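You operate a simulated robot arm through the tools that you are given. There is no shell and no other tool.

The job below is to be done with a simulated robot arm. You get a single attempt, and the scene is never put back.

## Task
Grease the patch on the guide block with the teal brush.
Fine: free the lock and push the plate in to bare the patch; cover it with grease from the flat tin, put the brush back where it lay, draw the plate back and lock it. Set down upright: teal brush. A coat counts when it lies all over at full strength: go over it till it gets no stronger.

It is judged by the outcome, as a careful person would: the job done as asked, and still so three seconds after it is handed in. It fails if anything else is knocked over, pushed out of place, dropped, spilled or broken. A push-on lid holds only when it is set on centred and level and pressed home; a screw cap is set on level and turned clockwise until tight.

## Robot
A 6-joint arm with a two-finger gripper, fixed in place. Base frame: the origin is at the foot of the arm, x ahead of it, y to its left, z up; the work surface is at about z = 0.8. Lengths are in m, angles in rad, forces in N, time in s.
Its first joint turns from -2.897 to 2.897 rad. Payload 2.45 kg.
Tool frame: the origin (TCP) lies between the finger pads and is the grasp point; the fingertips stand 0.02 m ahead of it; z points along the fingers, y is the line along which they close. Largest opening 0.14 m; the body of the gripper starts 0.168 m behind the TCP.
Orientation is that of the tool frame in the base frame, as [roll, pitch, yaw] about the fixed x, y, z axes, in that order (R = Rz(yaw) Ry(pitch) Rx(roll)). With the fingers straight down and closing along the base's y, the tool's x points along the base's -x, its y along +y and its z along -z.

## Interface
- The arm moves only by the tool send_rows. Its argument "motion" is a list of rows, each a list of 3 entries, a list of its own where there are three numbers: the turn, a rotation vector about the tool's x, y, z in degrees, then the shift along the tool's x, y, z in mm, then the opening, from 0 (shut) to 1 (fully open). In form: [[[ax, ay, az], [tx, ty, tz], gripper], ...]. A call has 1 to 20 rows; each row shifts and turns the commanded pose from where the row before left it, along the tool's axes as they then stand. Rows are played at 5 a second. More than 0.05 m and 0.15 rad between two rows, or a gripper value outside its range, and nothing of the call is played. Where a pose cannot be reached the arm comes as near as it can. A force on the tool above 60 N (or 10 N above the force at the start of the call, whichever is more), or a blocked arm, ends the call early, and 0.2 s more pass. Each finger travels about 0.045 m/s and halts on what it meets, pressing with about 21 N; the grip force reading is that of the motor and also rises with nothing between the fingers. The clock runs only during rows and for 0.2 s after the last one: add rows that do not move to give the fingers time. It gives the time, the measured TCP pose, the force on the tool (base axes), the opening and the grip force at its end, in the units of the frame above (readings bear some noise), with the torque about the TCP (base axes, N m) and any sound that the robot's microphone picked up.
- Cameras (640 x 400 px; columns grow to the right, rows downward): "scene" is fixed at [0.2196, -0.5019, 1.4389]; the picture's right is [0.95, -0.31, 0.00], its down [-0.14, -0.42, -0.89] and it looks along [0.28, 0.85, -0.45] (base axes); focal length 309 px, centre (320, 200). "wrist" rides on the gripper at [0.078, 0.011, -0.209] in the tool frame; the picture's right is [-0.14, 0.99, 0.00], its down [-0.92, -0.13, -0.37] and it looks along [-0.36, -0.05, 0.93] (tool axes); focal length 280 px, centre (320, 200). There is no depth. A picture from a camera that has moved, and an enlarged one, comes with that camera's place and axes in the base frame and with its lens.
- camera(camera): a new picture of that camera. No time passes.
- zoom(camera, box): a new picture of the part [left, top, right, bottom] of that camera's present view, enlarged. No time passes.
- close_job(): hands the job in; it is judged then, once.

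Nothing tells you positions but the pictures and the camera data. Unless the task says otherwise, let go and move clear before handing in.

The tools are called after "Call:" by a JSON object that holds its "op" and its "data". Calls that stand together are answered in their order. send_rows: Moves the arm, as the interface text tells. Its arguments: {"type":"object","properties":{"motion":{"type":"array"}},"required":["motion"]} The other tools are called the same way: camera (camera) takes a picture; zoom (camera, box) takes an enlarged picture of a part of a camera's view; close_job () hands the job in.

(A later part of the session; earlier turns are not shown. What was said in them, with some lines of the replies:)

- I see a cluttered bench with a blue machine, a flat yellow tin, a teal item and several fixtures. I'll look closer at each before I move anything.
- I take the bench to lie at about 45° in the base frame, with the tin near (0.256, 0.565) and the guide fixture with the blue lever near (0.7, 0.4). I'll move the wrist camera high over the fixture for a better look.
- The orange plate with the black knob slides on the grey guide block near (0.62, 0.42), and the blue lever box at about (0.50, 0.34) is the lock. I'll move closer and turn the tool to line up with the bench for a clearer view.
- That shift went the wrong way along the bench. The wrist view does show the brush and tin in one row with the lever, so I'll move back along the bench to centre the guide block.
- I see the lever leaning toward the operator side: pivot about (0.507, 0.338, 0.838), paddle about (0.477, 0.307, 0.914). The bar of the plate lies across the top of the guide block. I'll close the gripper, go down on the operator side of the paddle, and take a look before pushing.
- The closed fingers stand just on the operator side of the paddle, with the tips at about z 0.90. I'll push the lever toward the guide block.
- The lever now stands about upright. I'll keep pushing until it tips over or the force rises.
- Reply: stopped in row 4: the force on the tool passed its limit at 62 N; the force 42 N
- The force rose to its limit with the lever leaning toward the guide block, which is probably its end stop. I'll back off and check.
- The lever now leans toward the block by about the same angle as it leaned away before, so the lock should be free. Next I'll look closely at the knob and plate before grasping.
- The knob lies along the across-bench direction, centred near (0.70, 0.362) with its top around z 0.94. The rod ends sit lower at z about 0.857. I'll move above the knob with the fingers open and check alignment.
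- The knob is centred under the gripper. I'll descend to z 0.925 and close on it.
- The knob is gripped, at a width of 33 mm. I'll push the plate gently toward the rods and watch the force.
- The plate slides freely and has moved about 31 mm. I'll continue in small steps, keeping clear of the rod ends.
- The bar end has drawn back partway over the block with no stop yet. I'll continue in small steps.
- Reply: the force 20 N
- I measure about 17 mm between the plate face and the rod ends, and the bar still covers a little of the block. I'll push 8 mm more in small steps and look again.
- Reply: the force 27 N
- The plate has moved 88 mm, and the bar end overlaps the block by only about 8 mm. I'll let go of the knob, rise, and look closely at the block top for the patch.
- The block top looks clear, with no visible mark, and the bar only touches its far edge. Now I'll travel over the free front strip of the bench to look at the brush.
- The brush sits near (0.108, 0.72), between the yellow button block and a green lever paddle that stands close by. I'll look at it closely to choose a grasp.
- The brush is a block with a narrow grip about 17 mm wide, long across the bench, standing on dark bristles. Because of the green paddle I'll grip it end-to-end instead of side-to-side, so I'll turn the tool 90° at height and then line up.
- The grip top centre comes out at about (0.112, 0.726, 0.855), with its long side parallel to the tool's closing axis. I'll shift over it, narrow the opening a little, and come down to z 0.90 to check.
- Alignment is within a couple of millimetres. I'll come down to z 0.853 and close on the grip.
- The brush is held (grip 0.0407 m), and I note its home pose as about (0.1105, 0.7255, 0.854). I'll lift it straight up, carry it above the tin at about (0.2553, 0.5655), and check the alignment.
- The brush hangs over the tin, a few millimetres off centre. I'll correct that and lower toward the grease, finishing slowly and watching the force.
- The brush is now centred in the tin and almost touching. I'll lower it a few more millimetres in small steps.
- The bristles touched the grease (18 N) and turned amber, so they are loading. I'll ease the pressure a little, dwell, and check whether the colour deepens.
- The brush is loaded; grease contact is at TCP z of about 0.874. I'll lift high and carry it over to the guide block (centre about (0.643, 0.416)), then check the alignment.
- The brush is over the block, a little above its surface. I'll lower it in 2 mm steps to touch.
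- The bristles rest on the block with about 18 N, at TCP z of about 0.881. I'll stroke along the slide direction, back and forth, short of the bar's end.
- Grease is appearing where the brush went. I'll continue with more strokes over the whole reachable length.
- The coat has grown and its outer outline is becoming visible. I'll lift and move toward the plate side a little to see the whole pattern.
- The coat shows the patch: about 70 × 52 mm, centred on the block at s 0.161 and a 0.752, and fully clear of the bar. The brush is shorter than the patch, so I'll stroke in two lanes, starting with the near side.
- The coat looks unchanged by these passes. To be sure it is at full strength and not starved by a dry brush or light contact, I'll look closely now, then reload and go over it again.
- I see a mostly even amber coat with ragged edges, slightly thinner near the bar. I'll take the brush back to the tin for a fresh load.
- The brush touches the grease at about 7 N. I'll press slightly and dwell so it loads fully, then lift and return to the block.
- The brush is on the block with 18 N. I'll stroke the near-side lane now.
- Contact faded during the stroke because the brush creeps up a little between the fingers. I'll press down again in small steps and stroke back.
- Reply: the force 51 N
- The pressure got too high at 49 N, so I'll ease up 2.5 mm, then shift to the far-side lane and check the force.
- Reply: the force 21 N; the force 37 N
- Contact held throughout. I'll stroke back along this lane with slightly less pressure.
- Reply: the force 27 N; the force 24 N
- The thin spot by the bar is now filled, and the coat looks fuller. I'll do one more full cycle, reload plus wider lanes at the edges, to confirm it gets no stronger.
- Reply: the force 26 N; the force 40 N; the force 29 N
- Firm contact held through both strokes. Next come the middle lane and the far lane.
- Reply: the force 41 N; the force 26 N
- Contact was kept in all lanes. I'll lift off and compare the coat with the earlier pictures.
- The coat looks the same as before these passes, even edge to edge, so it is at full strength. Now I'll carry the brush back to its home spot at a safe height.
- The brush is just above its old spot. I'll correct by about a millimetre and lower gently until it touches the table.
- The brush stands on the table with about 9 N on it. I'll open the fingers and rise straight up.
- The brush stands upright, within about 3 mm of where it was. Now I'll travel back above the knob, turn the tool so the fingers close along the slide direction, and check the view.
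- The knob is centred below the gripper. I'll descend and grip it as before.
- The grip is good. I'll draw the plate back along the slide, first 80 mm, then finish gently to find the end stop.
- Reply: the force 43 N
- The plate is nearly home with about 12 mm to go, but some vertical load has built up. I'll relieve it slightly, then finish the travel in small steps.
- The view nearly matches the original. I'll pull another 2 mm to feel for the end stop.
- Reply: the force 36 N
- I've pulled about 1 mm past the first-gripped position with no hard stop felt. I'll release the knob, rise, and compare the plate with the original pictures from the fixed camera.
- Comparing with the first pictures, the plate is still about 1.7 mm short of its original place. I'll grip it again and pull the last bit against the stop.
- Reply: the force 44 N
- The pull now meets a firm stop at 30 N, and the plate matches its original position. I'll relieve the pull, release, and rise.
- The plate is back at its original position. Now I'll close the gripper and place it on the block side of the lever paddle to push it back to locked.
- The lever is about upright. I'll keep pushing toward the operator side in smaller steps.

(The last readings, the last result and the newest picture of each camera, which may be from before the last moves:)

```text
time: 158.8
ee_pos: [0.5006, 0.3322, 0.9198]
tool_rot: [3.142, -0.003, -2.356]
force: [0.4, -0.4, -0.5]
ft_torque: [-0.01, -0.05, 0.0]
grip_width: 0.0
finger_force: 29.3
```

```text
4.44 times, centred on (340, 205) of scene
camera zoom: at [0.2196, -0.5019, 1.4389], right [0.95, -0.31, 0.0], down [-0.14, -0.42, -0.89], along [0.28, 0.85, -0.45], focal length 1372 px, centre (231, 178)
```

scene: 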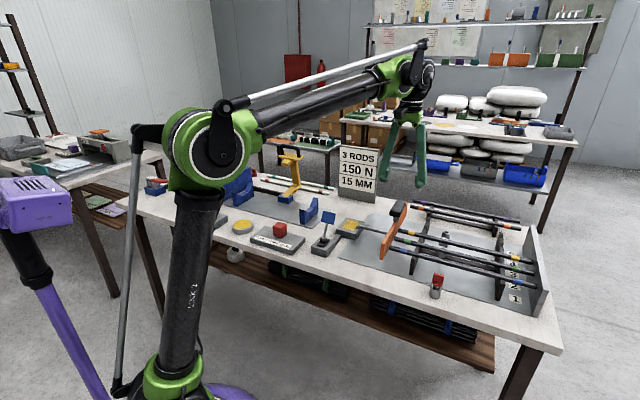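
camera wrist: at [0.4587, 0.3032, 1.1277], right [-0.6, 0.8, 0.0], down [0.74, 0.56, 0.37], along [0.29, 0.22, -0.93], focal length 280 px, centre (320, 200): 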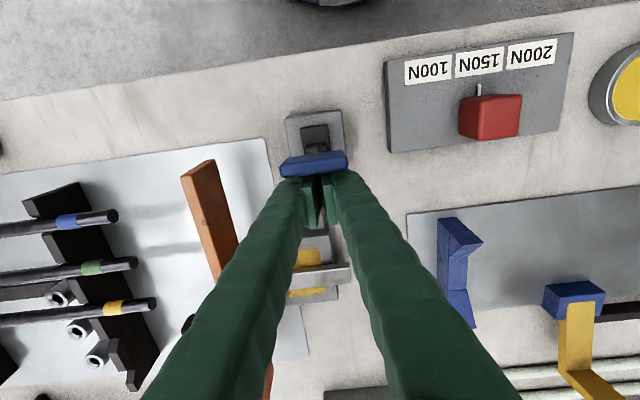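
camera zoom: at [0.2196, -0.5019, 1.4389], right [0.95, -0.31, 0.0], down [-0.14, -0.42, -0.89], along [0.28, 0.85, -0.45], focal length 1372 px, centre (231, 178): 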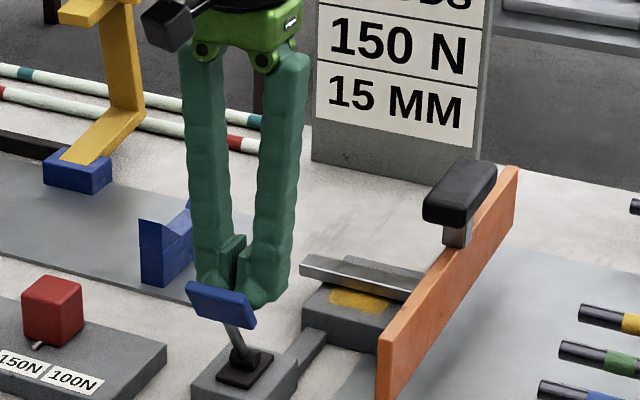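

The lever has tipped over to the operator side. I'll push a little further until I feel its end stop.

Call:
{"op": "send_rows", "data": {"motion": [[[0, 0, 0], [3, 0, 0], 0], [[0, 0, 0], [3, 0, 0], 0], [[0, 0, 0], [0, 0, 0], 0]]}}

Call:
{"op": "zoom", "data": {"camera": "scene", "box": [310, 190, 390, 250]}}

```text
time: 159.6
ee_pos: [0.4966, 0.3283, 0.9184]
tool_rot: [3.141, -0.002, -2.355]
force: [3.6, 3.6, 1.8]
ft_torque: [0.05, -0.07, 0.01]
grip_width: 0.0061
finger_force: 28.9
```

```text
6.67 times, centred on (350, 220) of scene
camera zoom: at [0.2196, -0.5019, 1.4389], right [0.95, -0.31, 0.0], down [-0.14, -0.42, -0.89], along [0.28, 0.85, -0.45], focal length 2057 px, centre (120, 67)
```

zoom: 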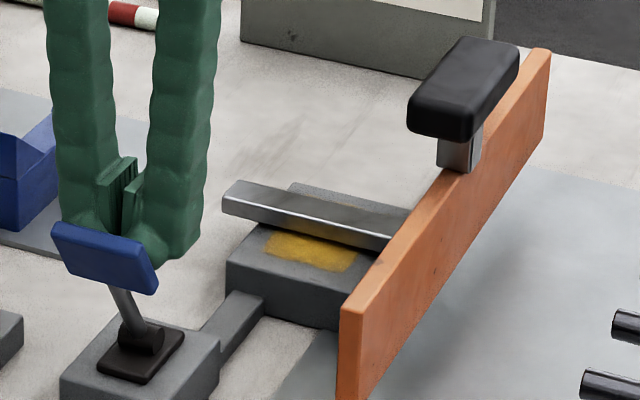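

The lever looks just like it did at the start. One firm nudge will confirm it is fully home, then I'll back off.

Call:
{"op": "send_rows", "data": {"motion": [[[0, 0, 0], [2.5, 0, 0], 0], [[0, 0, 0], [0, 0, 0], 0]]}}

Call:
{"op": "send_rows", "data": {"motion": [[[0, 0, 0], [-10, 0, 0], 0], [[0, 0, 0], [-20, 0, 0], 0], [[0, 0, 0], [-20, 0, 0], 0], [[0, 0, 0], [0, 0, -40], 0], [[0, 0, 0], [0, 0, -40], 0], [[0, 0, 0], [0, 0, -40], 0], [[0, 0, 0], [0, 0, 0], 0]]}}

Call:
{"op": "zoom", "data": {"camera": "scene", "box": [310, 190, 390, 250]}}

Call:
{"op": "camera", "data": {"camera": "wrist"}}

Call:
{"op": "camera", "data": {"camera": "scene"}}

```text
time: 160.2
ee_pos: [0.4977, 0.3294, 0.918]
tool_rot: [-3.141, -0.002, -2.357]
force: [24.5, 19.0, 10.1]
ft_torque: [0.13, -0.25, 0.05]
grip_width: 0.0058
finger_force: 28.7
```

```text
time: 161.8
ee_pos: [0.5305, 0.3623, 1.0373]
tool_rot: [3.141, -0.003, -2.357]
force: [-0.6, 0.6, 0.0]
ft_torque: [0.01, 0.05, 0.01]
grip_width: 0.0
finger_force: 29.5
```

```text
6.67 times, centred on (350, 220) of scene
camera zoom: at [0.2196, -0.5019, 1.4389], right [0.95, -0.31, 0.0], down [-0.14, -0.42, -0.89], along [0.28, 0.85, -0.45], focal length 2057 px, centre (120, 67)
```

zoom: 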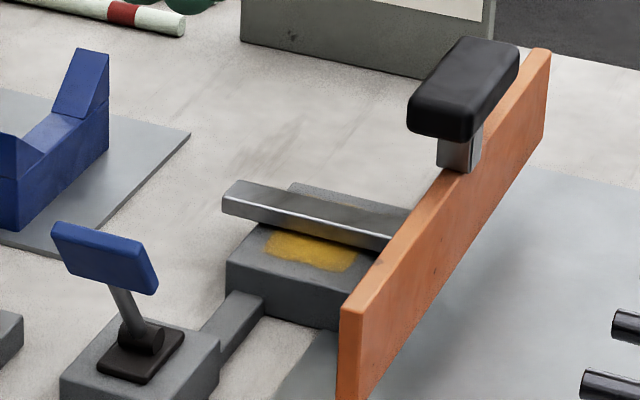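

```text
taken
camera wrist: at [0.4695, 0.3138, 1.2469], right [-0.6, 0.8, 0.0], down [0.74, 0.56, 0.37], along [0.29, 0.22, -0.93], focal length 280 px, centre (320, 200)
```

wrist: 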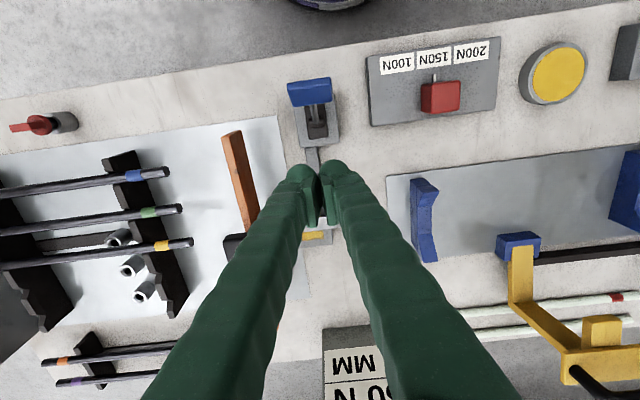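

```text
taken
```

scene: 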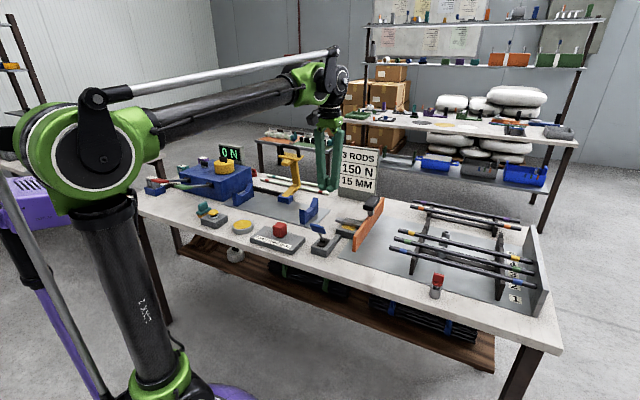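

Everything matches the starting layout and the gripper is clear. I'll take one last look at the brush, tin and rods before handing in.

Call:
{"op": "zoom", "data": {"camera": "scene", "box": [180, 180, 280, 250]}}

Call:
{"op": "zoom", "data": {"camera": "scene", "box": [300, 180, 560, 320]}}

```text
5.71 times, centred on (230, 215) of scene
camera zoom: at [0.2196, -0.5019, 1.4389], right [0.95, -0.31, 0.0], down [-0.14, -0.42, -0.89], along [0.28, 0.85, -0.45], focal length 1763 px, centre (834, 114)
```

zoom: 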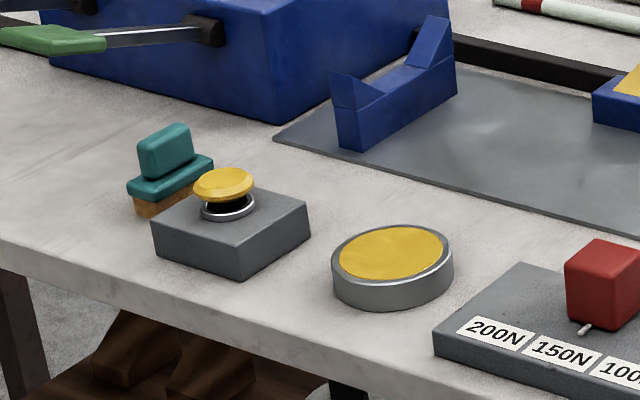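

```text
2.46 times, centred on (430, 250) of scene
camera zoom: at [0.2196, -0.5019, 1.4389], right [0.95, -0.31, 0.0], down [-0.14, -0.42, -0.89], along [0.28, 0.85, -0.45], focal length 760 px, centre (49, 77)
```

zoom: 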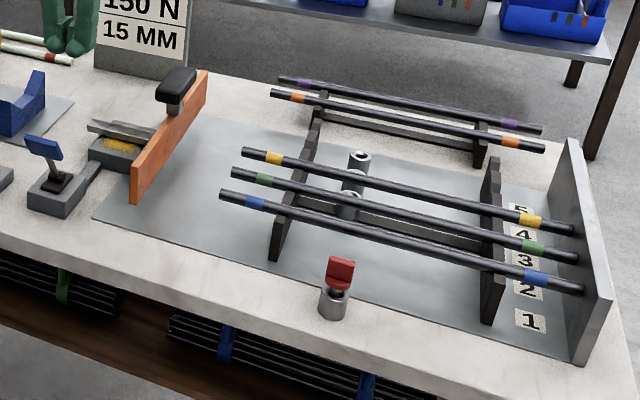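

The patch is coated, the brush stands upright at home, and the plate is drawn back with its lever in the locked position. The rods, tin and button are untouched in place and the arm is clear, so I'm handing the job in.

Call:
{"op": "close_job", "data": {}}

```text
The job is handed in.
```

The grease job is done and handed in; the judge's result has not come back.

- **Patch:** it is coated over its whole area, about 70 × 52 mm. After a reload I went over it again in wider strokes and it got no stronger.
- **Brush:** it is back upright, within about 3 mm of where it lay.
- **Plate and lock:** I drew the plate back to its stop, which matches its starting position. The lever is back in its original locked position. I did not tug the plate to test the lock.
- **Other items:** in the last pictures the tin, button and rods are where they started, and the arm is clear.

Two small things happened during the work. The brush nudged the end of the plate's sliding bar by a millimetre or two and left a little grease on it. I also pressed briefly to about 49 N on one stroke, then eased off.
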